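You operate a simulated robot arm through the tools that you are given. There is no shell and no other tool. Be economical: measure what you need, move in short steps, check, and stop when the job is done.

The job below is to be done with a simulated two-armed robot. You get a single attempt, and the scene is never put back.

TASK
Uncover the yellow mould, hold it, wedge the moulding free, lift it out.
Fine: film first, into the green tray mould; use the teal wedge; moulding on the table between the tray moulds, wedge back where it lay.

The check looks at the end state, three seconds after you hand in, the way a careful person would. Anything else that was tipped, shoved, dropped, spilled or broken makes it a failure.

THE ROBOT
Two 7-joint arms with two-finger parallel grippers on one trunk, on a base that drives. Base frame: it is fixed to the floor where the robot stands at the start and does not move with it; the origin is under the middle of the robot, x ahead of it, y to its left, z up. Units: m, degrees, N and s.
The left shoulder is at the start at [0.05, 0.161, 1.148], the right one opposite. With the tool pointing down near the work surface each hand reaches from about 0.2 to 0.68 m from the robot's upright axis, wherever it stands, measured 20 degrees to its own side. Places, roughly: green tray mould [0.5, -0.2, 0.8]; table between the tray moulds [0.5, -0.4, 0.8]. Payload 3.43 kg a hand.
Tool frame (each hand has its own): the origin (TCP) lies between the finger pads and is the grasp point; the fingertips stand 0.03 m ahead of it; z points along the fingers, y is the line along which they close. Largest opening 0.094 m; finger width 0.028, thickness 0.01; the body of the gripper, 0.05 by 0.096 m, starts 0.055 m behind the TCP.
Orientation is that of the tool frame in the base frame, as a unit quaternion [x, y, z, w]. With the fingers straight down and closing along the base's y, the tool's x points along the base's -x, its y along +y and its z along -z.

THE INTERFACE
- The arms move only by the tool apply_moves. It takes "left_series", "right_series" or both (then of equal length, played together; a hand with none holds still); each is one flat list of numbers, 7 for each row, row after row: the shift along the tool's x, y, z in m, then the turn, a rotation vector about the tool's x, y, z in degrees, then the opening, from 0 (shut) to 1 (fully open). In form: [tx, ty, tz, ax, ay, az, jaw, tx, ty, tz, ax, ay, az, jaw, ...]. A call has 1 to 8 rows; each row shifts and turns the commanded pose from where the row before left it, along the tool's axes as they then stand. Each row takes 0.2 s and may step no farther than 0.05 m and 8.6 degrees from the row before; otherwise, or with a gripper value out of range, the whole call is refused. A pose out of reach is approached as far as the arm can. The call stops where the force on the tool passes 50 N (or 10 N more than at its start, if that is more) or the arm is blocked; 0.2 s more then pass. The fingers move at their own pace (about 0.045 m/s each) and stop on an object; they squeeze with about 44 N. The grip force told is the motor's: it shows also when the fingers shut on nothing. Time passes only in rows, and 0.2 s behind the last, so rows that do not move let the fingers close. The reply holds the time, the measured pose of the TCP, the force on the tool along the base axes, the opening and the grip force, in the units named above and with some noise, with the torque about the TCP (base axes, N m) and any sound that the robot's microphone picked up.
- Cameras (640 x 400 px; columns grow to the right, rows downward): "scene" is now at [0.1298, -0.0128, 1.2772]; the picture's right is [-0.15, -0.99, 0.00], its down [-0.50, 0.08, -0.86] and it looks along [0.85, -0.13, -0.51] (base axes); focal length 278 px, centre (320, 200). "left" rides on the left gripper at [0.076, -0.014, -0.102] in its tool frame; the picture's right is [0.18, 0.98, 0.00], its down [-0.75, 0.14, -0.64] and it looks along [-0.63, 0.12, 0.77] (tool axes); focal length 243 px, centre (320, 200). "right" rides on the right gripper at [0.076, 0.014, -0.103] in its tool frame; the picture's right is [-0.18, 0.98, 0.00], its down [-0.75, -0.14, -0.64] and it looks along [-0.63, -0.12, 0.77] (tool axes); focal length 243 px, centre (320, 200). There is no depth. A picture from a camera that has moved, and an enlarged one, comes with that camera's place and axes in the base frame and with its lens.
- get_image(camera): a new picture of that camera. No time passes.
- lift_body(by): slides the trunk up (or, below 0, down) by that many m; the arms and the scene camera ride with it, the base frame stays. It gives what a move gives, with no picture.
- base_move(legs): drives the robot by 1 to 6 legs, each [ahead, left, turn to the left] in m, m and degrees, along the robot's own axes; the way and the turn of a leg run together, so that a leg with both is an arc; at most 1.5 m and 180 degrees a leg. The arms and the cameras ride along, it lands a little off, and it stops where it bumps. It gives what a move gives.
- aim_head(pan, tilt): turns the head with the scene camera to pan (to the left, within 80 degrees either way) and tilt (down, from -29 to 69), counted from straight ahead of the robot. It gives what a move gives.
- close_up(camera, box): a new picture of the part [left, top, right, bottom] of that camera's present view, enlarged. No time passes.
- close_job(): hands the job in; it is judged then, once.

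Go step by step. Nothing tells you exact positions but the pictures and the camera data: compare them with the known pose of the tool, close in by small moves and look again before you grip or let go. The budget is 120 turns and 92 pictures, counting those below and the enlarged ones. Unless the task says otherwise, let go and move clear before handing in.

The tools are called after "Request:" by a JSON object that holds its "name" and its "arguments". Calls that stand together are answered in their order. apply_moves: Moves the arms, as the interface text tells. Its arguments: {"type":"object","properties":{"left_series":{"type":"array","items":{"type":"number"}},"right_series":{"type":"array","items":{"type":"number"}}},"required":[]} The other tools are called the same way: lift_body (by) slides the trunk up or down; base_move (legs) drives the base; aim_head (pan, tilt) turns the head that bears the scene camera; get_image (camera) takes a picture; close_up (camera, box) takes an enlarged picture of a part of a camera's view; close_job () hands the job in.

At the start:

```text
time_s: 0.0
left_tool_pos: [0.504, 0.1957, 1.1151]
left_ee_rot: [-0.001, 1.0, -0.001, 0.0]
left_ft_force: [-0.4, 0.0, -0.1]
left_ft_torque: [0.02, 0.0, 0.01]
left_width: 0.0938
left_grasp_force: 0.1
right_tool_pos: [0.3103, -0.1522, 1.1165]
right_ee_rot: [0.0, 1.0, 0.0, 0.0]
right_ft_force: [-0.3, 0.7, -0.5]
right_ft_torque: [0.01, 0.02, -0.02]
right_width: 0.0942
right_grasp_force: 0.0
trunk travel left (down, up): [-0.175, 0.092]
robot x, y, heading: [0.0042, -0.0011, 0.3]
head pan, tilt: [-8.8, 30.7]
```

scene: 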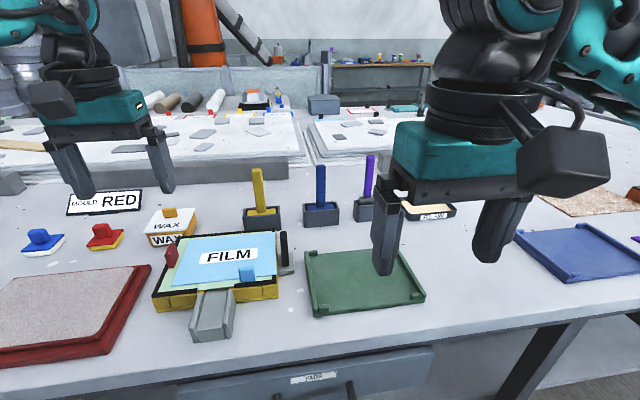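
right: 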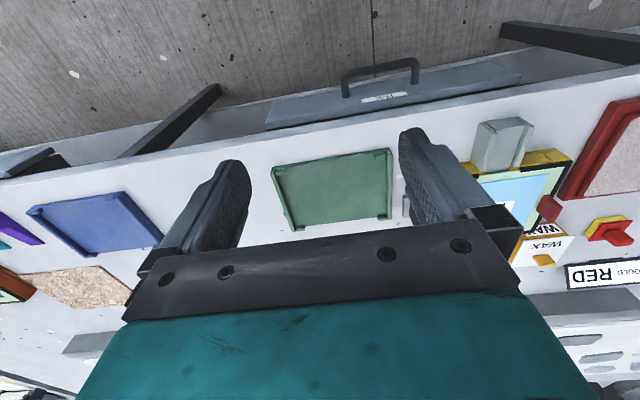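
left: 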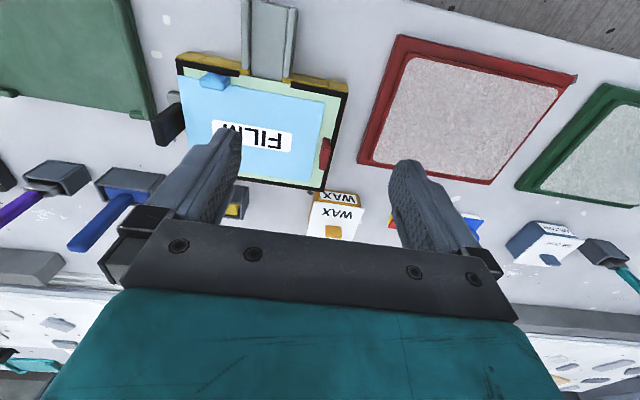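

I see the film-covered yellow mould left of the green tray, and upright wedges in holders; a teal-handled one seems to be at the far left. I'll look closer at the mould and search for the teal wedge.

Request:
{"name": "close_up", "arguments": {"camera": "scene", "box": [140, 200, 320, 350]}}

Request:
{"name": "close_up", "arguments": {"camera": "left", "box": [160, 0, 360, 220]}}

Request:
{"name": "aim_head", "arguments": {"pan": 35, "tilt": 35}}

Request:
{"name": "get_image", "arguments": {"camera": "scene"}}

Request:
{"name": "aim_head", "arguments": {"pan": -40, "tilt": 35}}

Request:
{"name": "get_image", "arguments": {"camera": "scene"}}

```text
2.67 times, centred on (230, 275) of scene
camera zoom: at [0.1298, -0.0128, 1.2772], right [-0.15, -0.99, 0.0], down [-0.5, 0.08, -0.86], along [0.85, -0.13, -0.51], focal length 742 px, centre (560, 0)
```

zoom: 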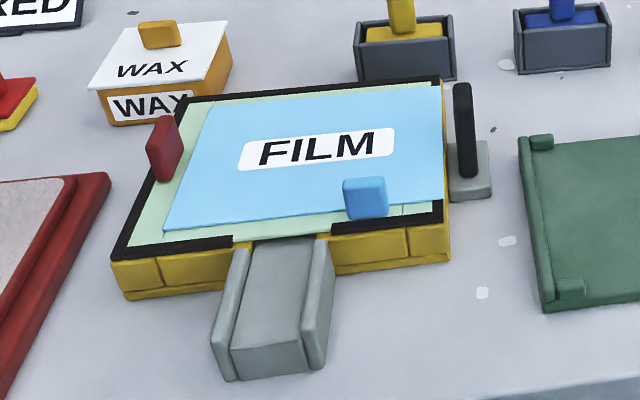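

```text
1.82 times, centred on (260, 110) of left
camera zoom: at [0.4272, 0.1824, 1.2165], right [-0.19, 0.98, 0.0], down [0.75, 0.14, 0.64], along [0.63, 0.12, -0.77], focal length 441 px, centre (429, 364)
```

zoom: 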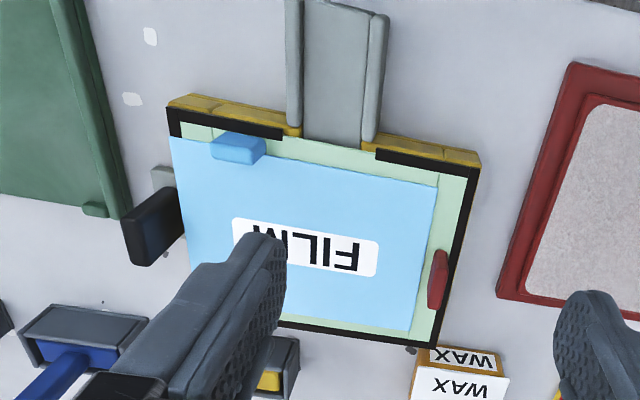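

```text
time_s: 1.1
left_tool_pos: [0.5037, 0.1971, 1.1159]
left_ee_rot: [-0.002, 1.0, 0.0, 0.0]
left_ft_force: [-0.3, -0.1, -0.2]
left_ft_torque: [-0.01, 0.04, 0.0]
left_width: 0.0941
left_grasp_force: 0.1
right_tool_pos: [0.3103, -0.1528, 1.1161]
right_ee_rot: [0.001, 1.0, 0.0, 0.001]
right_ft_force: [0.4, 0.1, 0.6]
right_ft_torque: [0.0, 0.02, -0.03]
right_width: 0.0942
right_grasp_force: 0.1
trunk travel left (down, up): [-0.175, 0.092]
robot x, y, heading: [0.0, -0.0005, -0.1]
head pan, tilt: [35.0, 35.0]
```

```text
86 pictures are left
camera scene: at [0.1129, 0.0514, 1.2705], right [0.57, -0.82, 0.0], down [-0.47, -0.33, -0.82], along [0.67, 0.47, -0.57], focal length 278 px, centre (320, 200)
```

scene: 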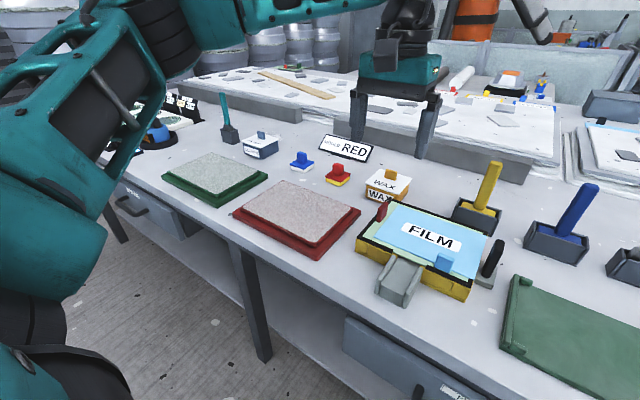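

```text
time_s: 2.6
left_tool_pos: [0.5034, 0.1962, 1.1145]
left_ee_rot: [-0.001, 1.0, 0.0, 0.0]
left_ft_force: [0.0, -0.2, 0.2]
left_ft_torque: [0.01, -0.03, 0.02]
left_width: 0.0939
left_grasp_force: 0.1
right_tool_pos: [0.3118, -0.1534, 1.1164]
right_ee_rot: [0.0, 1.0, 0.0, 0.0]
right_ft_force: [-0.9, 0.6, 0.6]
right_ft_torque: [-0.03, 0.0, -0.02]
right_width: 0.094
right_grasp_force: 0.1
trunk travel left (down, up): [-0.175, 0.092]
robot x, y, heading: [-0.0019, 0.0033, -0.1]
head pan, tilt: [-40.0, 35.0]
```

```text
85 pictures are left
camera scene: at [0.1082, -0.0555, 1.2705], right [-0.64, -0.77, 0.0], down [-0.44, 0.37, -0.82], along [0.63, -0.53, -0.57], focal length 278 px, centre (320, 200)
```

scene: 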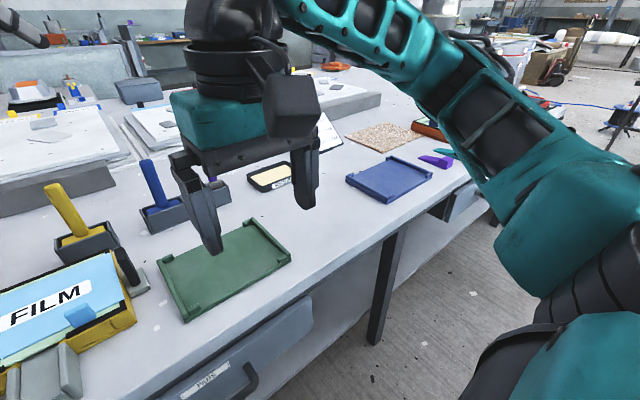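

Teal objects appear at both ends: an upright teal handle at far left, and purple/teal pieces right of the blue tray. I'll zoom on both.

Request:
{"name": "close_up", "arguments": {"camera": "scene", "box": [340, 120, 480, 210]}}

Request:
{"name": "close_up", "arguments": {"camera": "right", "box": [0, 180, 160, 300]}}

Request:
{"name": "close_up", "arguments": {"camera": "left", "box": [440, 180, 640, 310]}}

```text
4.44 times, centred on (410, 165) of scene
camera zoom: at [0.1082, -0.0555, 1.2705], right [-0.64, -0.77, 0.0], down [-0.44, 0.37, -0.82], along [0.63, -0.53, -0.57], focal length 1236 px, centre (-80, 356)
```

zoom: 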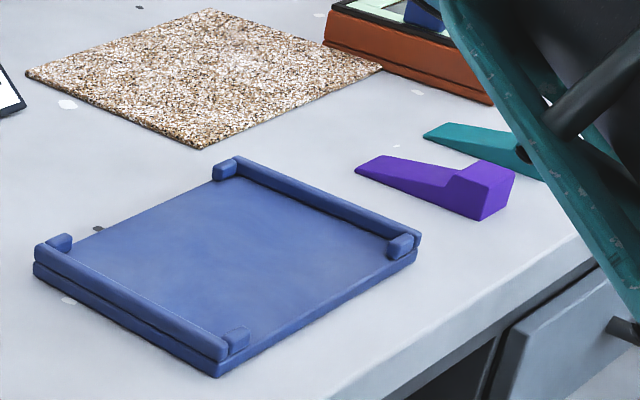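

```text
3.33 times, centred on (80, 240) of right
camera zoom: at [0.2352, -0.1378, 1.2175], right [0.18, 0.98, 0.0], down [0.75, -0.14, 0.64], along [0.63, -0.12, -0.77], focal length 809 px, centre (1120, 67)
```

zoom: 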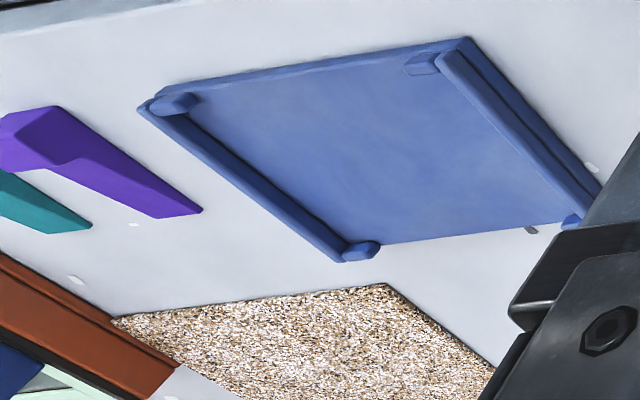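

```text
3.08 times, centred on (540, 245) of left
camera zoom: at [0.4272, 0.1823, 1.2165], right [-0.19, 0.98, 0.0], down [0.75, 0.14, 0.64], along [0.63, 0.12, -0.77], focal length 746 px, centre (-357, 62)
```

zoom: 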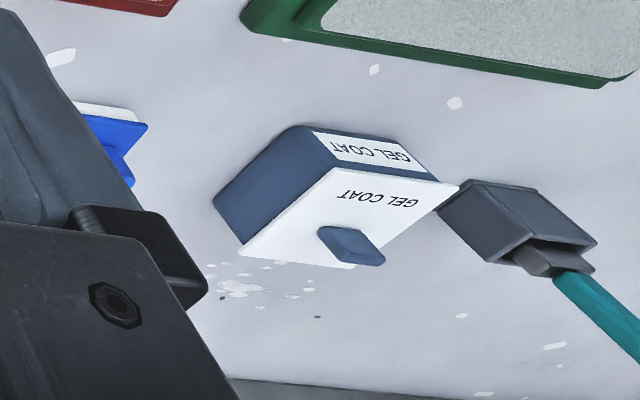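

The teal wedge lies flat right of the blue tray beside a purple one, thin end away from me (about x 0.6, y -1.06). I'll now inspect the yellow mould closely with the left hand camera.

Request:
{"name": "apply_moves", "arguments": {"left_series": [0.04, -0.03, 0.01, 0, 0, 0, 1, 0.04, -0.03, 0.01, 0, 0, 0, 1, 0.03, -0.02, 0.03, 0, 0, 0, 1]}}

Request:
{"name": "aim_head", "arguments": {"pan": 15, "tilt": 45}}

Request:
{"name": "get_image", "arguments": {"camera": "left"}}

Request:
{"name": "get_image", "arguments": {"camera": "scene"}}

```text
refused: row 1 steps farther than a row can; nothing moved
```

```text
time_s: 3.8
left_tool_pos: [0.5042, 0.1953, 1.1147]
left_ee_rot: [-0.001, 1.0, 0.0, 0.0]
left_ft_force: [0.0, 0.0, -0.5]
left_ft_torque: [0.0, 0.0, -0.03]
left_width: 0.094
left_grasp_force: 0.0
right_tool_pos: [0.3107, -0.1523, 1.1158]
right_ee_rot: [-0.001, 1.0, 0.0, 0.0]
right_ft_force: [0.0, 0.1, 0.5]
right_ft_torque: [0.0, 0.01, 0.04]
right_width: 0.094
right_grasp_force: 0.1
trunk travel left (down, up): [-0.175, 0.092]
robot x, y, heading: [0.0008, 0.0005, 0.0]
head pan, tilt: [15.0, 45.0]
```

```text
81 pictures are left
camera left: at [0.4272, 0.1824, 1.2165], right [-0.19, 0.98, 0.0], down [0.75, 0.14, 0.64], along [0.63, 0.12, -0.77], focal length 243 px, centre (320, 200)
```

left: 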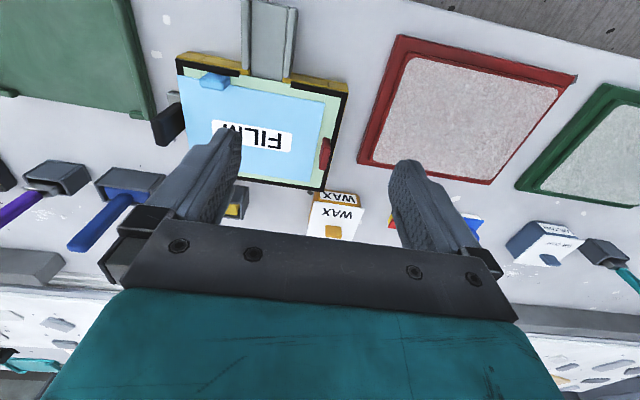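

```text
80 pictures are left
camera scene: at [0.1193, 0.022, 1.2557], right [0.26, -0.97, 0.0], down [-0.68, -0.18, -0.71], along [0.68, 0.18, -0.71], focal length 278 px, centre (320, 200)
```

scene: 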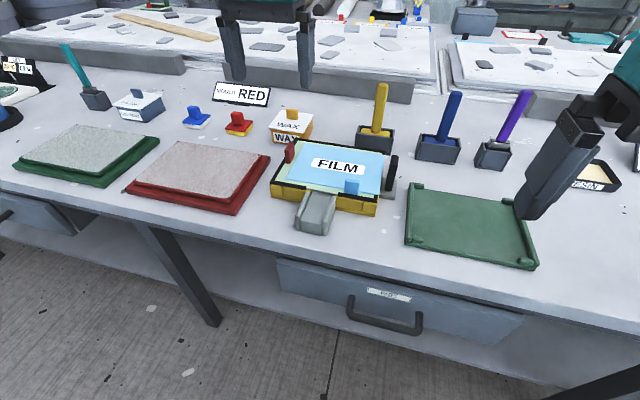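

I'll move the left hand back and lower in smaller rows for a closer look at the mould fittings.

Request:
{"name": "apply_moves", "arguments": {"left_series": [0.02, -0.015, 0.03, 0, 0, 0, 1, 0.02, -0.015, 0.03, 0, 0, 0, 1, 0.02, -0.015, 0.03, 0, 0, 0, 1, 0.02, -0.01, 0.03, 0, 0, 0, 1]}}

Request:
{"name": "get_image", "arguments": {"camera": "left"}}

Request:
{"name": "close_up", "arguments": {"camera": "scene", "box": [256, 125, 416, 245]}}

```text
time_s: 4.8
left_tool_pos: [0.4232, 0.14, 0.9947]
left_ee_rot: [-0.001, 1.0, -0.001, 0.001]
left_ft_force: [-0.3, -0.4, -0.2]
left_ft_torque: [-0.04, -0.02, -0.02]
left_width: 0.0941
left_grasp_force: 0.0
right_tool_pos: [0.3115, -0.1524, 1.1155]
right_ee_rot: [-0.001, 1.0, 0.0, -0.001]
right_ft_force: [0.0, -0.2, 0.0]
right_ft_torque: [0.01, -0.01, 0.01]
right_width: 0.0942
right_grasp_force: 0.0
trunk travel left (down, up): [-0.175, 0.092]
robot x, y, heading: [-0.0041, 0.0, 0.3]
head pan, tilt: [15.0, 45.0]
```

```text
79 pictures are left
camera left: at [0.3465, 0.1261, 1.0963], right [-0.19, 0.98, 0.0], down [0.75, 0.14, 0.64], along [0.63, 0.12, -0.77], focal length 243 px, centre (320, 200)
```

left: 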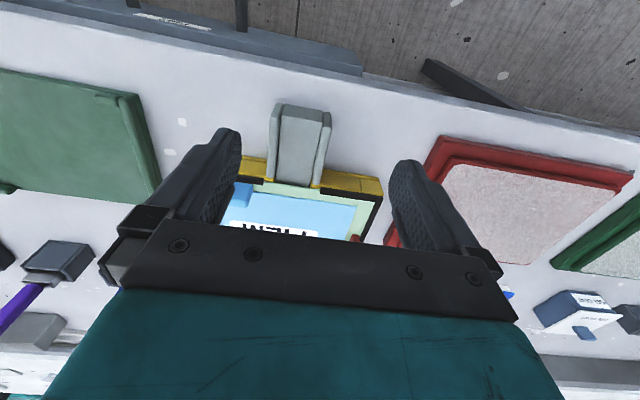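

```text
3.33 times, centred on (336, 185) of scene
camera zoom: at [0.1193, 0.0221, 1.2557], right [0.26, -0.97, 0.0], down [-0.68, -0.18, -0.71], along [0.68, 0.18, -0.71], focal length 927 px, centre (267, 250)
```

zoom: 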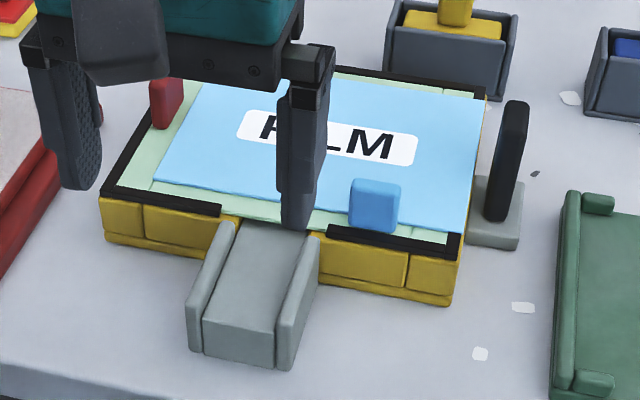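

The black upright plate on the mould's right lug is its hold handle, the red tab is on the moulding, the light-blue tab is on the film. I'll clear the left arm, shift the base left a bit, and use the right hand for the film.

Request:
{"name": "apply_moves", "arguments": {"left_series": [0.0, 0.03, -0.035, 0, 0, 0, 1, 0.0, 0.03, -0.035, 0, 0, 0, 1, 0.02, 0.03, -0.03, 0, 0, 0, 1, 0.02, 0.04, 0, 0, 0, 0, 1, 0.02, 0.04, 0, 0, 0, 0, 1]}}

Request:
{"name": "base_move", "arguments": {"legs": [[0, 0.12, 0]]}}

Request:
{"name": "aim_head", "arguments": {"pan": 0, "tilt": 42}}

Request:
{"name": "get_image", "arguments": {"camera": "scene"}}

Request:
{"name": "close_up", "arguments": {"camera": "scene", "box": [220, 120, 420, 245]}}

```text
time_s: 6.0
left_tool_pos: [0.3618, 0.3131, 1.0945]
left_ee_rot: [-0.001, 1.0, -0.001, 0.0]
left_ft_force: [-0.3, 0.5, 0.4]
left_ft_torque: [0.0, 0.0, -0.04]
left_width: 0.0941
left_grasp_force: 0.1
right_tool_pos: [0.3109, -0.152, 1.1158]
right_ee_rot: [-0.001, 1.0, -0.001, 0.0]
right_ft_force: [-0.8, -0.6, 0.7]
right_ft_torque: [-0.02, -0.02, 0.01]
right_width: 0.094
right_grasp_force: 0.1
trunk travel left (down, up): [-0.175, 0.092]
robot x, y, heading: [-0.0025, -0.0012, 0.2]
head pan, tilt: [15.0, 45.0]
```

```text
time_s: 7.7
left_tool_pos: [0.3635, 0.4324, 1.094]
left_ee_rot: [-0.001, 1.0, -0.001, 0.001]
left_ft_force: [0.8, 0.0, -0.1]
left_ft_torque: [-0.04, -0.04, 0.02]
left_width: 0.0942
left_grasp_force: 0.1
right_tool_pos: [0.3116, -0.0316, 1.1163]
right_ee_rot: [-0.002, 1.0, 0.0, 0.0]
right_ft_force: [0.1, -0.1, -0.3]
right_ft_torque: [-0.02, 0.02, -0.02]
right_width: 0.0941
right_grasp_force: 0.0
trunk travel left (down, up): [-0.175, 0.092]
robot x, y, heading: [0.002, 0.1228, 0.1]
head pan, tilt: [15.0, 45.0]
```

```text
time_s: 8.5
left_tool_pos: [0.3633, 0.4325, 1.0938]
left_ee_rot: [-0.002, 1.0, 0.0, -0.001]
left_ft_force: [-0.4, 0.2, 0.0]
left_ft_torque: [0.02, 0.01, 0.0]
left_width: 0.0941
left_grasp_force: 0.1
right_tool_pos: [0.3109, -0.0316, 1.1166]
right_ee_rot: [-0.001, 1.0, 0.0, -0.001]
right_ft_force: [0.5, -0.4, -0.5]
right_ft_torque: [0.0, 0.0, -0.01]
right_width: 0.0938
right_grasp_force: 0.1
trunk travel left (down, up): [-0.175, 0.092]
robot x, y, heading: [-0.0006, 0.122, 0.2]
head pan, tilt: [0.0, 42.0]
```

```text
77 pictures are left
camera scene: at [0.1243, 0.1218, 1.26], right [0.0, -1.0, 0.0], down [-0.67, 0.0, -0.74], along [0.74, 0.0, -0.67], focal length 278 px, centre (320, 200)
```

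scene: 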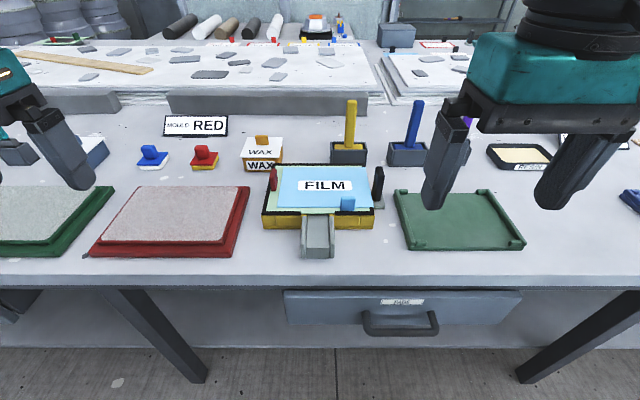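

```text
3.20 times, centred on (320, 182) of scene
camera zoom: at [0.1243, 0.1218, 1.26], right [0.0, -1.0, 0.0], down [-0.67, 0.0, -0.74], along [0.74, 0.0, -0.67], focal length 890 px, centre (320, 256)
```

zoom: 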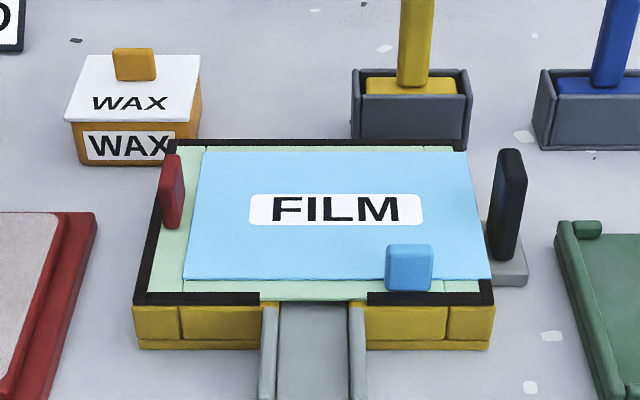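

Straight view gives the film tab at about x 0.551–0.563, y 0.047–0.079, z 0.843–0.877 (thin along x); mould top z 0.84, channel centre y≈0.127. I'll turn the right wrist 90° so it closes along x.

Request:
{"name": "apply_moves", "arguments": {"right_series": [0, 0, 0, 0, 0, 8.5, 1, 0, 0, 0, 0, 0, 8.5, 1, 0, 0, 0, 0, 0, 8.5, 1, 0, 0, 0, 0, 0, 8.5, 1, 0, 0, 0, 0, 0, 8.5, 1, 0, 0, 0, 0, 0, 8.5, 1, 0, 0, 0, 0, 0, 8.5, 1, 0, 0, 0, 0, 0, 8.5, 1]}}

Request:
{"name": "apply_moves", "arguments": {"right_series": [0, 0, 0, 0, 0, 8.5, 1, 0, 0, 0, 0, 0, 8.5, 1, 0, 0, 0, 0, 0, 5, 1]}}

```text
time_s: 10.3
left_tool_pos: [0.3626, 0.433, 1.0957]
left_ee_rot: [-0.001, 1.0, 0.0, 0.0]
left_ft_force: [-0.7, 0.3, -0.5]
left_ft_torque: [-0.01, 0.02, 0.02]
left_width: 0.094
left_grasp_force: 0.1
right_tool_pos: [0.3108, -0.0315, 1.1173]
right_ee_rot: [0.56, 0.829, 0.0, -0.001]
right_ft_force: [-0.2, -0.2, -0.1]
right_ft_torque: [0.01, 0.0, -0.04]
right_width: 0.0938
right_grasp_force: 0.1
trunk travel left (down, up): [-0.175, 0.092]
robot x, y, heading: [0.001, 0.1202, 0.3]
head pan, tilt: [0.0, 42.0]
```

```text
time_s: 11.1
left_tool_pos: [0.3635, 0.4326, 1.0949]
left_ee_rot: [-0.001, 1.0, 0.0, 0.0]
left_ft_force: [-0.2, 0.6, 0.5]
left_ft_torque: [-0.02, 0.0, 0.0]
left_width: 0.0941
left_grasp_force: 0.1
right_tool_pos: [0.3109, -0.0314, 1.1155]
right_ee_rot: [0.708, 0.706, 0.0, 0.0]
right_ft_force: [-0.3, 1.4, -0.1]
right_ft_torque: [0.02, 0.0, -0.01]
right_width: 0.094
right_grasp_force: 0.1
trunk travel left (down, up): [-0.175, 0.092]
robot x, y, heading: [-0.0055, 0.1213, 0.0]
head pan, tilt: [0.0, 42.0]
```

Wrist is turned; now moving above the film tab.

Request:
{"name": "apply_moves", "arguments": {"right_series": [0.0135, 0.0352, 0.0237, 0, 0, 0, 1, 0.0135, 0.0352, 0.0237, 0, 0, 0, 1, 0.0135, 0.0352, 0.0237, 0, 0, 0, 1, 0.0135, 0.0352, 0.0237, 0, 0, 0, 1, 0.0135, 0.0352, 0.0237, 0, 0, 0, 1, 0.0135, 0.0352, 0.0237, 0, 0, 0, 1, 0.0135, 0.0348, 0.0237, 0, 0, 0, 1]}}

Request:
{"name": "get_image", "arguments": {"camera": "right"}}

Request:
{"name": "close_up", "arguments": {"camera": "scene", "box": [220, 120, 420, 245]}}

```text
time_s: 12.7
left_tool_pos: [0.3628, 0.4329, 1.094]
left_ee_rot: [-0.001, 1.0, -0.001, -0.001]
left_ft_force: [0.1, -0.3, -0.2]
left_ft_torque: [0.01, 0.0, -0.02]
left_width: 0.094
left_grasp_force: 0.1
right_tool_pos: [0.5586, 0.0636, 0.9491]
right_ee_rot: [0.706, 0.708, 0.0, 0.0]
right_ft_force: [0.3, 0.3, -0.1]
right_ft_torque: [0.03, 0.01, -0.01]
right_width: 0.0941
right_grasp_force: 0.0
trunk travel left (down, up): [-0.175, 0.092]
robot x, y, heading: [0.0008, 0.1229, -0.0]
head pan, tilt: [0.0, 42.0]
```

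```text
75 pictures are left
camera right: at [0.5716, 0.1404, 1.0512], right [0.98, -0.18, 0.0], down [-0.14, -0.75, 0.64], along [-0.12, -0.63, -0.77], focal length 243 px, centre (320, 200)
```

right: 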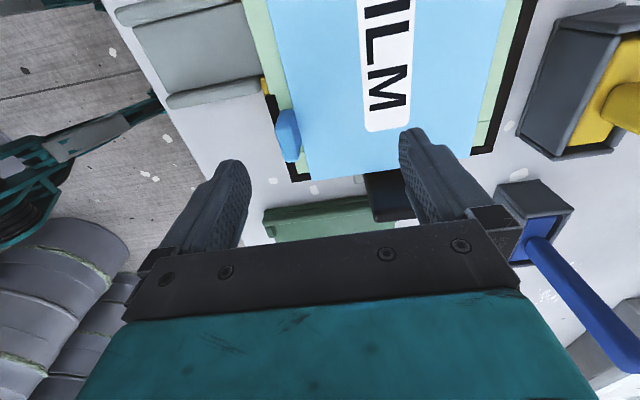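

```text
3.20 times, centred on (320, 182) of scene
camera zoom: at [0.1246, 0.1222, 1.2599], right [0.0, -1.0, 0.0], down [-0.67, 0.0, -0.74], along [0.74, 0.0, -0.67], focal length 890 px, centre (320, 256)
```

zoom: 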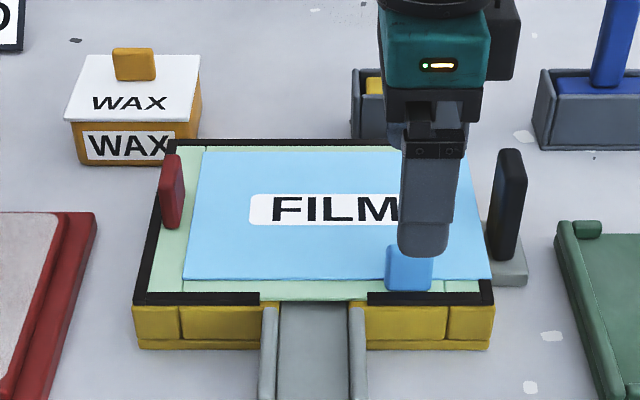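

The hand camera disagrees with the scene view unless the table is higher (about z 0.83, film z 0.87); then the tab is near x 0.529, y 0.067. I'll shift there and check again before lowering.

Request:
{"name": "apply_moves", "arguments": {"right_series": [0.003, -0.015, 0, 0, 0, 0, 1, 0, -0.014, 0, 0, 0, 0, 1]}}

Request:
{"name": "close_up", "arguments": {"camera": "right", "box": [160, 20, 480, 220]}}

Request:
{"name": "close_up", "arguments": {"camera": "scene", "box": [280, 130, 400, 205]}}

```text
time_s: 13.3
left_tool_pos: [0.3629, 0.4318, 1.0951]
left_ee_rot: [-0.002, 1.0, -0.001, 0.001]
left_ft_force: [-0.4, -0.8, 0.1]
left_ft_torque: [-0.01, 0.03, 0.0]
left_width: 0.094
left_grasp_force: 0.1
right_tool_pos: [0.5278, 0.0656, 0.9512]
right_ee_rot: [0.706, 0.708, 0.001, 0.0]
right_ft_force: [0.2, -0.3, -0.6]
right_ft_torque: [-0.02, -0.05, 0.01]
right_width: 0.0937
right_grasp_force: 0.1
trunk travel left (down, up): [-0.175, 0.092]
robot x, y, heading: [-0.0017, 0.1238, 0.2]
head pan, tilt: [0.0, 42.0]
```

```text
2.00 times, centred on (320, 120) of right
camera zoom: at [0.5422, 0.143, 1.0514], right [0.98, -0.18, 0.0], down [-0.14, -0.75, 0.64], along [-0.12, -0.63, -0.77], focal length 485 px, centre (320, 360)
```

zoom: 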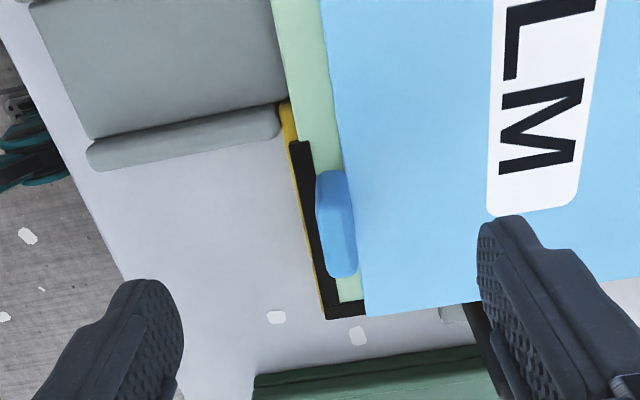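

```text
5.33 times, centred on (340, 168) of scene
camera zoom: at [0.1242, 0.1216, 1.26], right [0.0, -1.0, 0.0], down [-0.67, 0.0, -0.74], along [0.74, 0.0, -0.67], focal length 1483 px, centre (213, 373)
```

zoom: 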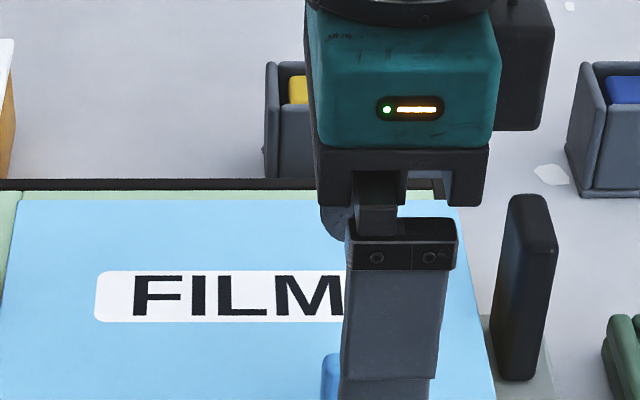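

Tab is centred between the fingers now (about x 0.533, y 0.069). Lowering to z≈0.908 and looking before gripping.

Request:
{"name": "apply_moves", "arguments": {"right_series": [0.003, 0.004, 0.02, 0, 0, 0, 1, 0, 0, 0.02, 0, 0, 0, 1]}}

Request:
{"name": "close_up", "arguments": {"camera": "right", "box": [160, 60, 480, 260]}}

Request:
{"name": "close_up", "arguments": {"camera": "scene", "box": [280, 150, 400, 225]}}

```text
time_s: 13.9
left_tool_pos: [0.364, 0.4321, 1.0937]
left_ee_rot: [-0.002, 1.0, 0.0, 0.0]
left_ft_force: [-0.4, 0.5, 0.0]
left_ft_torque: [0.03, 0.04, 0.03]
left_width: 0.0939
left_grasp_force: 0.0
right_tool_pos: [0.5324, 0.0693, 0.9096]
right_ee_rot: [0.707, 0.707, -0.001, -0.001]
right_ft_force: [-0.1, 0.7, 0.2]
right_ft_torque: [-0.02, 0.03, 0.04]
right_width: 0.094
right_grasp_force: 0.0
trunk travel left (down, up): [-0.175, 0.092]
robot x, y, heading: [-0.0021, 0.1182, -0.2]
head pan, tilt: [0.0, 42.0]
```

```text
2.00 times, centred on (320, 160) of right
camera zoom: at [0.5462, 0.1463, 1.0113], right [0.98, -0.18, 0.0], down [-0.14, -0.75, 0.64], along [-0.12, -0.63, -0.77], focal length 485 px, centre (320, 280)
```

zoom: 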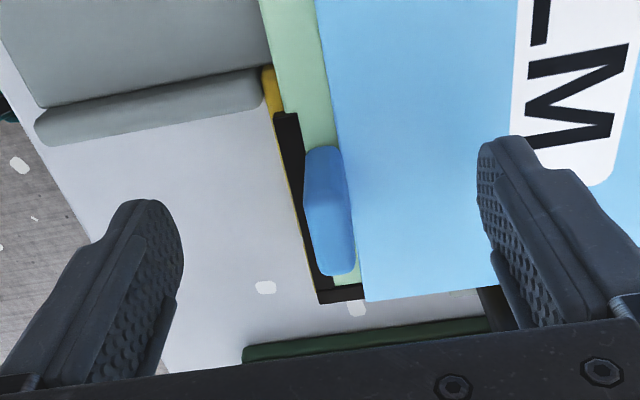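

```text
5.33 times, centred on (340, 188) of scene
camera zoom: at [0.1243, 0.1217, 1.26], right [0.0, -1.0, 0.0], down [-0.67, 0.0, -0.74], along [0.74, 0.0, -0.67], focal length 1483 px, centre (213, 267)
```

zoom: 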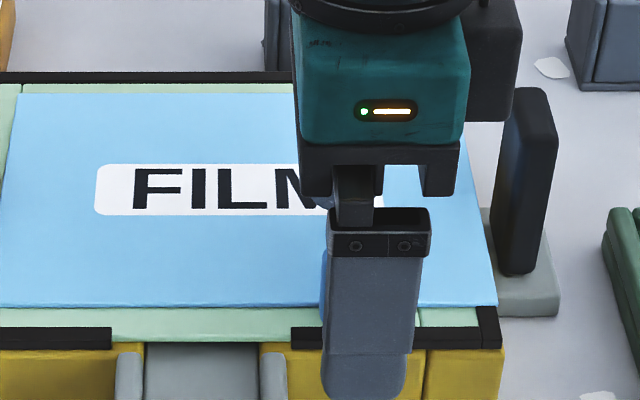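

Tab is between the fingers. Closing, with the hand held still.

Request:
{"name": "apply_moves", "arguments": {"right_series": [0, 0, 0, 0, 0, 0, 0, 0, 0, 0, 0, 0, 0, 0, 0, 0, 0, 0, 0, 0, 0, 0, 0, 0, 0, 0, 0, 0, 0, 0, 0, 0, 0, 0, 0, 0, 0, 0, 0, 0, 0, 0]}}

Request:
{"name": "get_image", "arguments": {"camera": "right"}}

```text
time_s: 15.3
left_tool_pos: [0.3646, 0.4328, 1.0954]
left_ee_rot: [-0.002, 1.0, 0.0, 0.0]
left_ft_force: [0.0, 1.3, 0.1]
left_ft_torque: [0.06, 0.01, -0.01]
left_width: 0.0941
left_grasp_force: 0.0
right_tool_pos: [0.5317, 0.0695, 0.9091]
right_ee_rot: [0.706, 0.708, 0.0, 0.001]
right_ft_force: [-0.2, -0.4, 1.1]
right_ft_torque: [0.0, -0.01, -0.01]
right_width: 0.0105
right_grasp_force: 37.2
trunk travel left (down, up): [-0.175, 0.092]
robot x, y, heading: [-0.0015, 0.1217, 0.1]
head pan, tilt: [0.0, 42.0]
```

```text
69 pictures are left
camera right: at [0.5462, 0.1464, 1.0118], right [0.98, -0.18, 0.0], down [-0.14, -0.75, 0.64], along [-0.12, -0.63, -0.77], focal length 243 px, centre (320, 200)
```

right: 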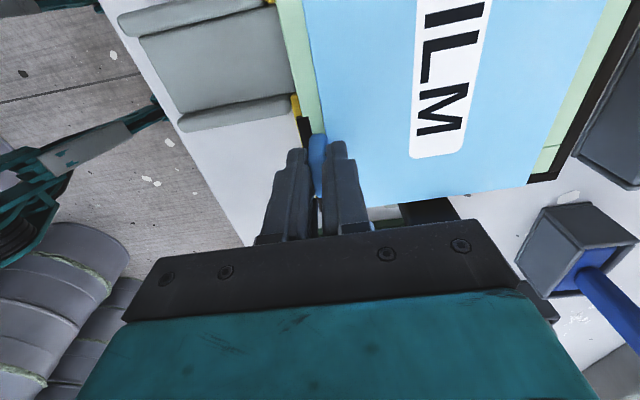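

Gripped at 10.5 mm. Lifting gently.

Request:
{"name": "apply_moves", "arguments": {"right_series": [0, 0, -0.005, 0, 0, 0, 0, 0, 0, -0.01, 0, 0, 0, 0, 0, 0, -0.02, 0, 0, 0, 0, 0, 0, -0.02, 0, 0, 0, 0]}}

Request:
{"name": "get_image", "arguments": {"camera": "scene"}}

```text
time_s: 16.3
left_tool_pos: [0.3626, 0.4325, 1.094]
left_ee_rot: [-0.001, 1.0, -0.001, 0.0]
left_ft_force: [-0.4, -0.3, 0.4]
left_ft_torque: [0.0, 0.01, -0.02]
left_width: 0.0939
left_grasp_force: 0.2
right_tool_pos: [0.5326, 0.0694, 0.966]
right_ee_rot: [0.706, 0.708, 0.0, 0.0]
right_ft_force: [-0.3, 0.5, -0.3]
right_ft_torque: [-0.02, 0.04, -0.02]
right_width: 0.0103
right_grasp_force: 44.0
trunk travel left (down, up): [-0.175, 0.092]
robot x, y, heading: [-0.0026, 0.119, 0.2]
head pan, tilt: [0.0, 42.0]
```

```text
68 pictures are left
camera scene: at [0.1242, 0.1217, 1.26], right [0.0, -1.0, 0.0], down [-0.67, 0.0, -0.74], along [0.74, 0.0, -0.67], focal length 278 px, centre (320, 200)
```

scene: 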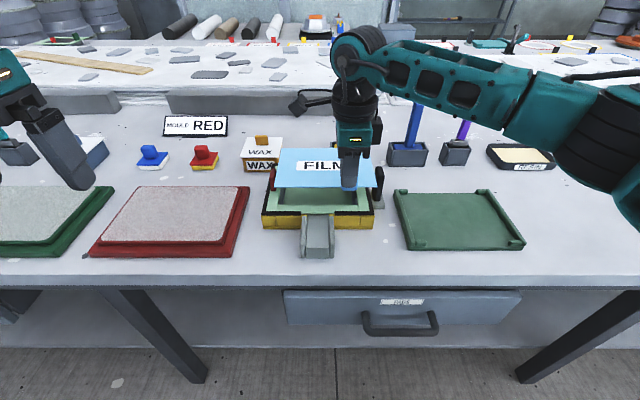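

Film is up and level. I'll zoom the green tray to measure its interior.

Request:
{"name": "close_up", "arguments": {"camera": "scene", "box": [380, 170, 540, 270]}}

Request:
{"name": "close_up", "arguments": {"camera": "scene", "box": [250, 130, 410, 230]}}

```text
4.00 times, centred on (460, 220) of scene
camera zoom: at [0.1242, 0.1217, 1.26], right [0.0, -1.0, 0.0], down [-0.67, 0.0, -0.74], along [0.74, 0.0, -0.67], focal length 1112 px, centre (-240, 120)
```

zoom: 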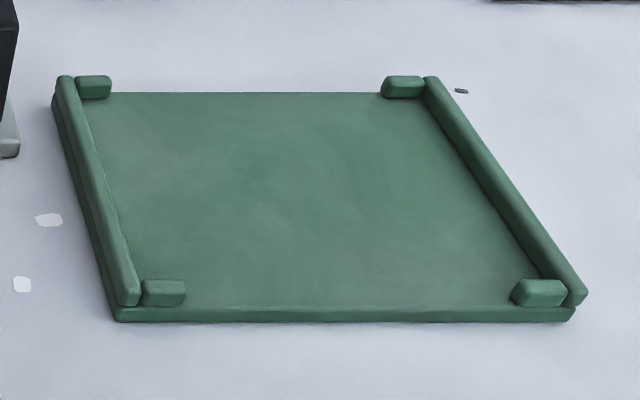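

```text
4.00 times, centred on (330, 180) of scene
camera zoom: at [0.1242, 0.1217, 1.26], right [0.0, -1.0, 0.0], down [-0.67, 0.0, -0.74], along [0.74, 0.0, -0.67], focal length 1112 px, centre (280, 280)
```

zoom: 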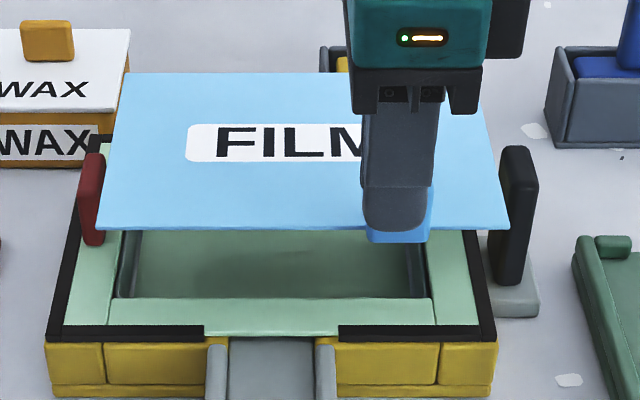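

Film spans x 0.528–0.666, y 0.014–0.207 (centre offset from TCP +0.064, +0.041); tray interior centre about (0.533, -0.159). Raising, then moving over the tray.

Request:
{"name": "apply_moves", "arguments": {"right_series": [0, 0, -0.04, 0, 0, 0, 0, -0.0385, -0.009, 0, 0, 0, 0, 0, -0.0385, -0.009, 0, 0, 0, 0, 0, -0.0385, -0.009, 0, 0, 0, 0, 0, -0.0385, -0.009, 0, 0, 0, 0, 0, -0.0385, -0.009, 0, 0, 0, 0, 0, -0.0385, -0.009, 0, 0, 0, 0, 0, -0.0385, -0.0095, 0, 0, 0, 0, 0]}}

Request:
{"name": "apply_moves", "arguments": {"right_series": [0, 0, 0.035, 0, 0, 0, 0, 0, 0, 0.035, 0, 0, 0, 0, 0, 0, 0.01, 0, 0, 0, 0, 0, 0, 0, 0, 0, 0, 0]}}

Request:
{"name": "close_up", "arguments": {"camera": "scene", "box": [380, 170, 540, 270]}}

Request:
{"name": "get_image", "arguments": {"camera": "right"}}

```text
time_s: 18.1
left_tool_pos: [0.363, 0.4316, 1.0946]
left_ee_rot: [-0.001, 1.0, 0.001, 0.0]
left_ft_force: [0.5, 0.4, -0.4]
left_ft_torque: [0.0, -0.02, -0.04]
left_width: 0.0939
left_grasp_force: 0.0
right_tool_pos: [0.4684, -0.2018, 1.0044]
right_ee_rot: [0.707, 0.707, 0.0, 0.0]
right_ft_force: [-0.3, -0.9, -1.1]
right_ft_torque: [0.01, 0.01, -0.03]
right_width: 0.0101
right_grasp_force: 44.2
trunk travel left (down, up): [-0.175, 0.092]
robot x, y, heading: [-0.0019, 0.1193, 0.2]
head pan, tilt: [0.0, 42.0]
```

```text
time_s: 19.1
left_tool_pos: [0.3628, 0.4324, 1.095]
left_ee_rot: [-0.002, 1.0, 0.0, 0.0]
left_ft_force: [0.2, 0.7, -0.8]
left_ft_torque: [0.03, -0.01, 0.01]
left_width: 0.094
left_grasp_force: 0.1
right_tool_pos: [0.4688, -0.1999, 0.9249]
right_ee_rot: [0.707, 0.708, 0.0, 0.0]
right_ft_force: [-0.4, 0.6, -0.4]
right_ft_torque: [-0.03, -0.01, 0.02]
right_width: 0.0101
right_grasp_force: 43.9
trunk travel left (down, up): [-0.175, 0.092]
robot x, y, heading: [-0.0017, 0.1206, 0.2]
head pan, tilt: [0.0, 42.0]
```

```text
4.00 times, centred on (460, 220) of scene
camera zoom: at [0.1243, 0.1217, 1.26], right [0.0, -1.0, 0.0], down [-0.67, 0.0, -0.74], along [0.74, 0.0, -0.67], focal length 1112 px, centre (-240, 120)
```

zoom: 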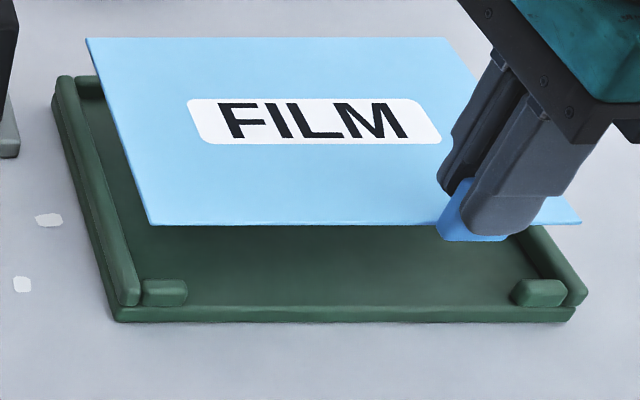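

```text
64 pictures are left
camera right: at [0.4833, -0.1239, 1.0264], right [0.98, -0.18, 0.0], down [-0.14, -0.75, 0.64], along [-0.12, -0.63, -0.77], focal length 243 px, centre (320, 200)
```

right: 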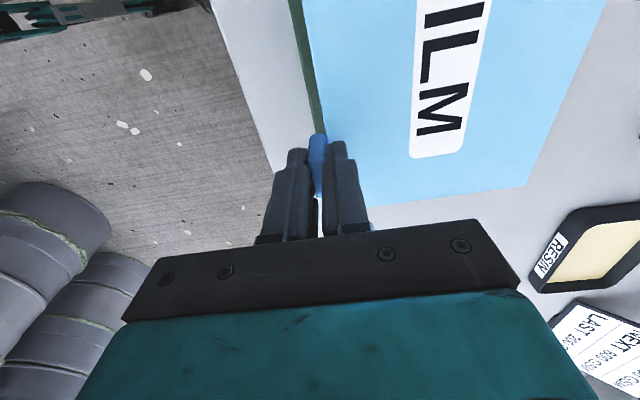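

Film (x 0.466–0.604, y -0.056–-0.252) lines up with the tray interior within a few mm. Nudging 2 mm and lowering most of the way.

Request:
{"name": "apply_moves", "arguments": {"right_series": [-0.002, 0.0005, 0.015, 0, 0, 0, 0, 0, 0, 0.013, 0, 0, 0, 0, 0, 0, 0, 0, 0, 0, 0]}}

Request:
{"name": "close_up", "arguments": {"camera": "scene", "box": [380, 170, 540, 270]}}

```text
time_s: 19.9
left_tool_pos: [0.3638, 0.4324, 1.0943]
left_ee_rot: [-0.001, 1.0, 0.0, 0.0]
left_ft_force: [-0.6, 0.0, 0.0]
left_ft_torque: [-0.01, -0.01, -0.02]
left_width: 0.094
left_grasp_force: 0.1
right_tool_pos: [0.4698, -0.2029, 0.8965]
right_ee_rot: [0.706, 0.708, 0.0, 0.0]
right_ft_force: [1.2, 0.3, -0.2]
right_ft_torque: [-0.01, 0.03, 0.05]
right_width: 0.0105
right_grasp_force: 44.6
trunk travel left (down, up): [-0.175, 0.092]
robot x, y, heading: [-0.0001, 0.1218, 0.2]
head pan, tilt: [0.0, 42.0]
```

```text
4.00 times, centred on (460, 220) of scene
camera zoom: at [0.1243, 0.1217, 1.26], right [0.0, -1.0, 0.0], down [-0.67, 0.0, -0.74], along [0.74, 0.0, -0.67], focal length 1112 px, centre (-240, 120)
```

zoom: 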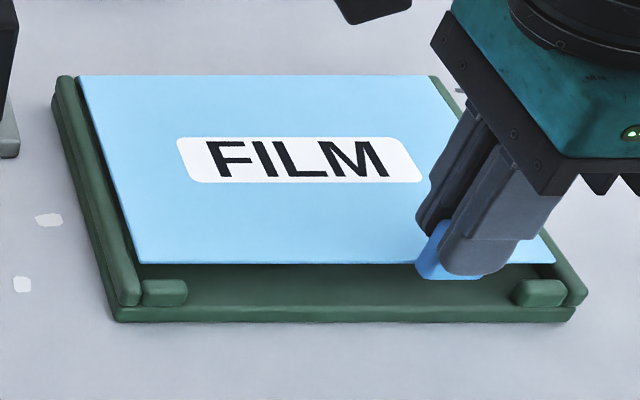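

Alignment holds within the ridges. Lowering in small steps watching the force.

Request:
{"name": "apply_moves", "arguments": {"right_series": [0, 0, 0.004, 0, 0, 0, 0, 0, 0, 0.004, 0, 0, 0, 0, 0, 0, 0, 0, 0, 0, 0]}}

Request:
{"name": "apply_moves", "arguments": {"right_series": [0, 0, 0.003, 0, 0, 0, 0, 0, 0, 0, 0, 0, 0, 0]}}

Request:
{"name": "close_up", "arguments": {"camera": "scene", "box": [380, 170, 540, 270]}}

```text
time_s: 20.7
left_tool_pos: [0.3627, 0.4328, 1.0937]
left_ee_rot: [-0.002, 1.0, 0.0, 0.001]
left_ft_force: [1.0, -0.1, 0.0]
left_ft_torque: [0.0, -0.01, 0.02]
left_width: 0.0938
left_grasp_force: 0.0
right_tool_pos: [0.4694, -0.2025, 0.8889]
right_ee_rot: [0.707, 0.708, 0.0, 0.0]
right_ft_force: [0.8, 0.1, 0.0]
right_ft_torque: [0.0, 0.03, 0.01]
right_width: 0.0102
right_grasp_force: 44.0
trunk travel left (down, up): [-0.175, 0.092]
robot x, y, heading: [-0.0011, 0.1214, 0.1]
head pan, tilt: [0.0, 42.0]
```

```text
time_s: 21.3
left_tool_pos: [0.3621, 0.4336, 1.0936]
left_ee_rot: [-0.002, 1.0, 0.001, 0.0]
left_ft_force: [-0.1, -0.5, -0.7]
left_ft_torque: [-0.02, 0.01, 0.0]
left_width: 0.0939
left_grasp_force: 0.1
right_tool_pos: [0.4686, -0.2048, 0.8856]
right_ee_rot: [0.707, 0.707, -0.001, 0.0]
right_ft_force: [0.8, -2.4, -0.6]
right_ft_torque: [-0.14, 0.03, -0.08]
right_width: 0.01
right_grasp_force: 43.7
trunk travel left (down, up): [-0.175, 0.092]
robot x, y, heading: [0.0017, 0.1225, 0.0]
head pan, tilt: [0.0, 42.0]
```

```text
4.00 times, centred on (460, 220) of scene
camera zoom: at [0.1243, 0.1215, 1.2599], right [0.0, -1.0, 0.0], down [-0.67, 0.0, -0.74], along [0.74, 0.0, -0.67], focal length 1112 px, centre (-240, 120)
```

zoom: 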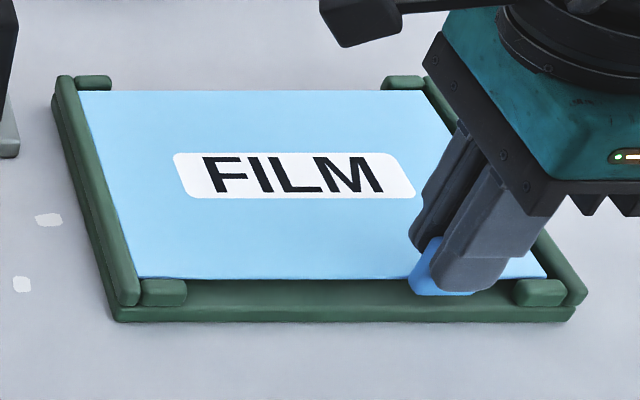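

A slight sideways force suggests it brushes the left ridge; shifting 2 mm right and lowering the last millimetres.

Request:
{"name": "apply_moves", "arguments": {"right_series": [-0.002, 0, 0, 0, 0, 0, 0, 0, 0, 0.002, 0, 0, 0, 0, 0, 0, 0.001, 0, 0, 0, 0, 0, 0, 0, 0, 0, 0, 0]}}

Request:
{"name": "close_up", "arguments": {"camera": "scene", "box": [380, 170, 540, 270]}}

```text
time_s: 22.3
left_tool_pos: [0.3627, 0.4324, 1.0951]
left_ee_rot: [-0.001, 1.0, 0.0, 0.0]
left_ft_force: [-0.1, 0.3, -0.4]
left_ft_torque: [0.02, -0.01, -0.02]
left_width: 0.0938
left_grasp_force: 0.2
right_tool_pos: [0.4692, -0.2044, 0.8822]
right_ee_rot: [0.706, 0.708, 0.0, 0.0]
right_ft_force: [-0.1, -0.4, -0.2]
right_ft_torque: [0.0, 0.02, 0.0]
right_width: 0.0101
right_grasp_force: 44.1
trunk travel left (down, up): [-0.175, 0.092]
robot x, y, heading: [-0.0023, 0.1255, 0.0]
head pan, tilt: [0.0, 42.0]
```

```text
4.00 times, centred on (460, 220) of scene
camera zoom: at [0.1243, 0.1217, 1.26], right [0.0, -1.0, 0.0], down [-0.67, 0.0, -0.74], along [0.74, 0.0, -0.67], focal length 1112 px, centre (-240, 120)
```

zoom: 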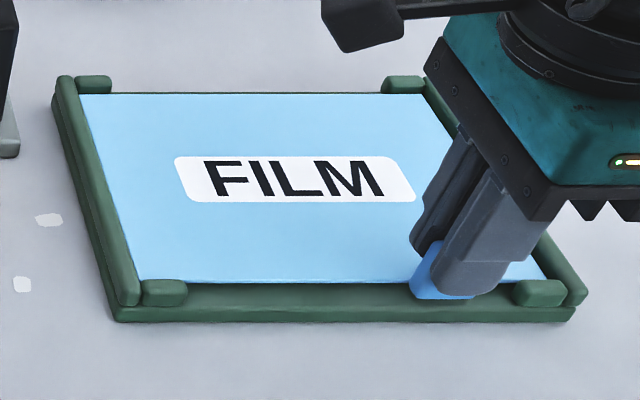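

Still hovering a little; two more millimetre steps.

Request:
{"name": "apply_moves", "arguments": {"right_series": [0, 0, 0.002, 0, 0, 0, 0, 0, 0, 0, 0, 0, 0, 0]}}

Request:
{"name": "apply_moves", "arguments": {"right_series": [0, 0, 0.002, 0, 0, 0, 0, 0, 0, 0, 0, 0, 0, 0]}}

Request:
{"name": "close_up", "arguments": {"camera": "scene", "box": [380, 170, 540, 270]}}

```text
time_s: 22.9
left_tool_pos: [0.3631, 0.4315, 1.0941]
left_ee_rot: [-0.002, 1.0, 0.0, 0.0]
left_ft_force: [0.3, 0.2, 0.1]
left_ft_torque: [-0.02, 0.01, 0.0]
left_width: 0.0938
left_grasp_force: 0.1
right_tool_pos: [0.4686, -0.2054, 0.8793]
right_ee_rot: [0.707, 0.707, 0.0, 0.0]
right_ft_force: [-0.1, 0.3, 0.6]
right_ft_torque: [-0.01, 0.01, -0.01]
right_width: 0.0103
right_grasp_force: 44.1
trunk travel left (down, up): [-0.175, 0.092]
robot x, y, heading: [-0.001, 0.1173, 0.0]
head pan, tilt: [0.0, 42.0]
```

```text
time_s: 23.5
left_tool_pos: [0.3625, 0.4319, 1.0956]
left_ee_rot: [-0.002, 1.0, 0.0, 0.0]
left_ft_force: [-0.6, 0.4, 0.0]
left_ft_torque: [0.0, -0.01, 0.03]
left_width: 0.094
left_grasp_force: 0.0
right_tool_pos: [0.4696, -0.2055, 0.8794]
right_ee_rot: [0.707, 0.708, -0.001, 0.001]
right_ft_force: [-0.8, -0.3, 0.0]
right_ft_torque: [0.0, 0.01, 0.01]
right_width: 0.0101
right_grasp_force: 43.7
trunk travel left (down, up): [-0.175, 0.092]
robot x, y, heading: [-0.0012, 0.1241, 0.1]
head pan, tilt: [0.0, 42.0]
```

```text
4.00 times, centred on (460, 220) of scene
camera zoom: at [0.1243, 0.1217, 1.26], right [0.0, -1.0, 0.0], down [-0.67, 0.0, -0.74], along [0.74, 0.0, -0.67], focal length 1112 px, centre (-240, 120)
```

zoom: 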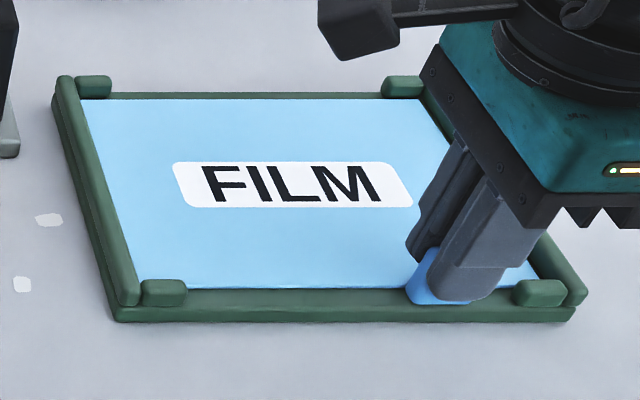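

No contact yet; another 2 mm, then release if touching or nearly so.

Request:
{"name": "apply_moves", "arguments": {"right_series": [0, 0, 0.002, 0, 0, 0, 0, 0, 0, 0, 0, 0, 0, 0]}}

Request:
{"name": "apply_moves", "arguments": {"right_series": [0, 0, 0.002, 0, 0, 0, 0, 0, 0, 0, 0, 0, 0, 0]}}

Request:
{"name": "close_up", "arguments": {"camera": "scene", "box": [380, 170, 540, 270]}}

```text
time_s: 24.1
left_tool_pos: [0.3626, 0.4335, 1.095]
left_ee_rot: [-0.002, 1.0, -0.001, 0.0]
left_ft_force: [0.0, -0.4, 0.8]
left_ft_torque: [-0.02, 0.0, -0.01]
left_width: 0.0941
left_grasp_force: 0.1
right_tool_pos: [0.47, -0.2043, 0.8781]
right_ee_rot: [0.707, 0.707, 0.0, 0.0]
right_ft_force: [-1.0, -1.4, 8.4]
right_ft_torque: [0.2, 0.06, 0.0]
right_width: 0.0102
right_grasp_force: 43.8
trunk travel left (down, up): [-0.175, 0.092]
robot x, y, heading: [-0.004, 0.1191, 0.2]
head pan, tilt: [0.0, 42.0]
```

```text
time_s: 24.7
left_tool_pos: [0.3621, 0.4337, 1.0961]
left_ee_rot: [-0.001, 1.0, -0.001, 0.001]
left_ft_force: [0.0, -0.2, 0.0]
left_ft_torque: [-0.01, 0.0, 0.02]
left_width: 0.0937
left_grasp_force: 0.1
right_tool_pos: [0.4699, -0.2039, 0.8775]
right_ee_rot: [0.707, 0.707, 0.002, 0.002]
right_ft_force: [-2.2, -3.7, 24.4]
right_ft_torque: [0.19, 0.06, 0.05]
right_width: 0.0104
right_grasp_force: 43.8
trunk travel left (down, up): [-0.175, 0.092]
robot x, y, heading: [-0.0012, 0.1194, 0.3]
head pan, tilt: [0.0, 42.0]
```

```text
4.00 times, centred on (460, 220) of scene
camera zoom: at [0.1223, 0.1226, 1.2605], right [0.0, -1.0, 0.0], down [-0.67, 0.0, -0.74], along [0.74, 0.0, -0.67], focal length 1112 px, centre (-240, 120)
```

zoom: 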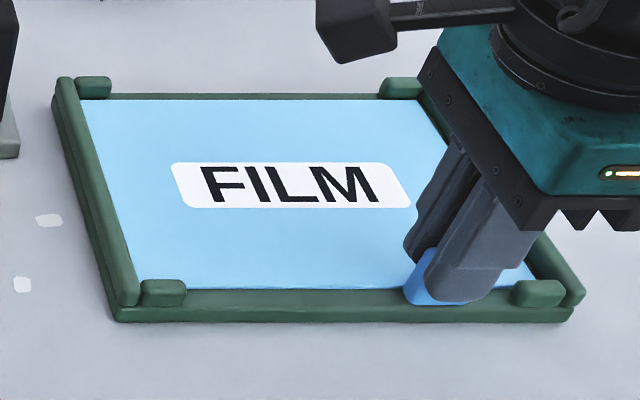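

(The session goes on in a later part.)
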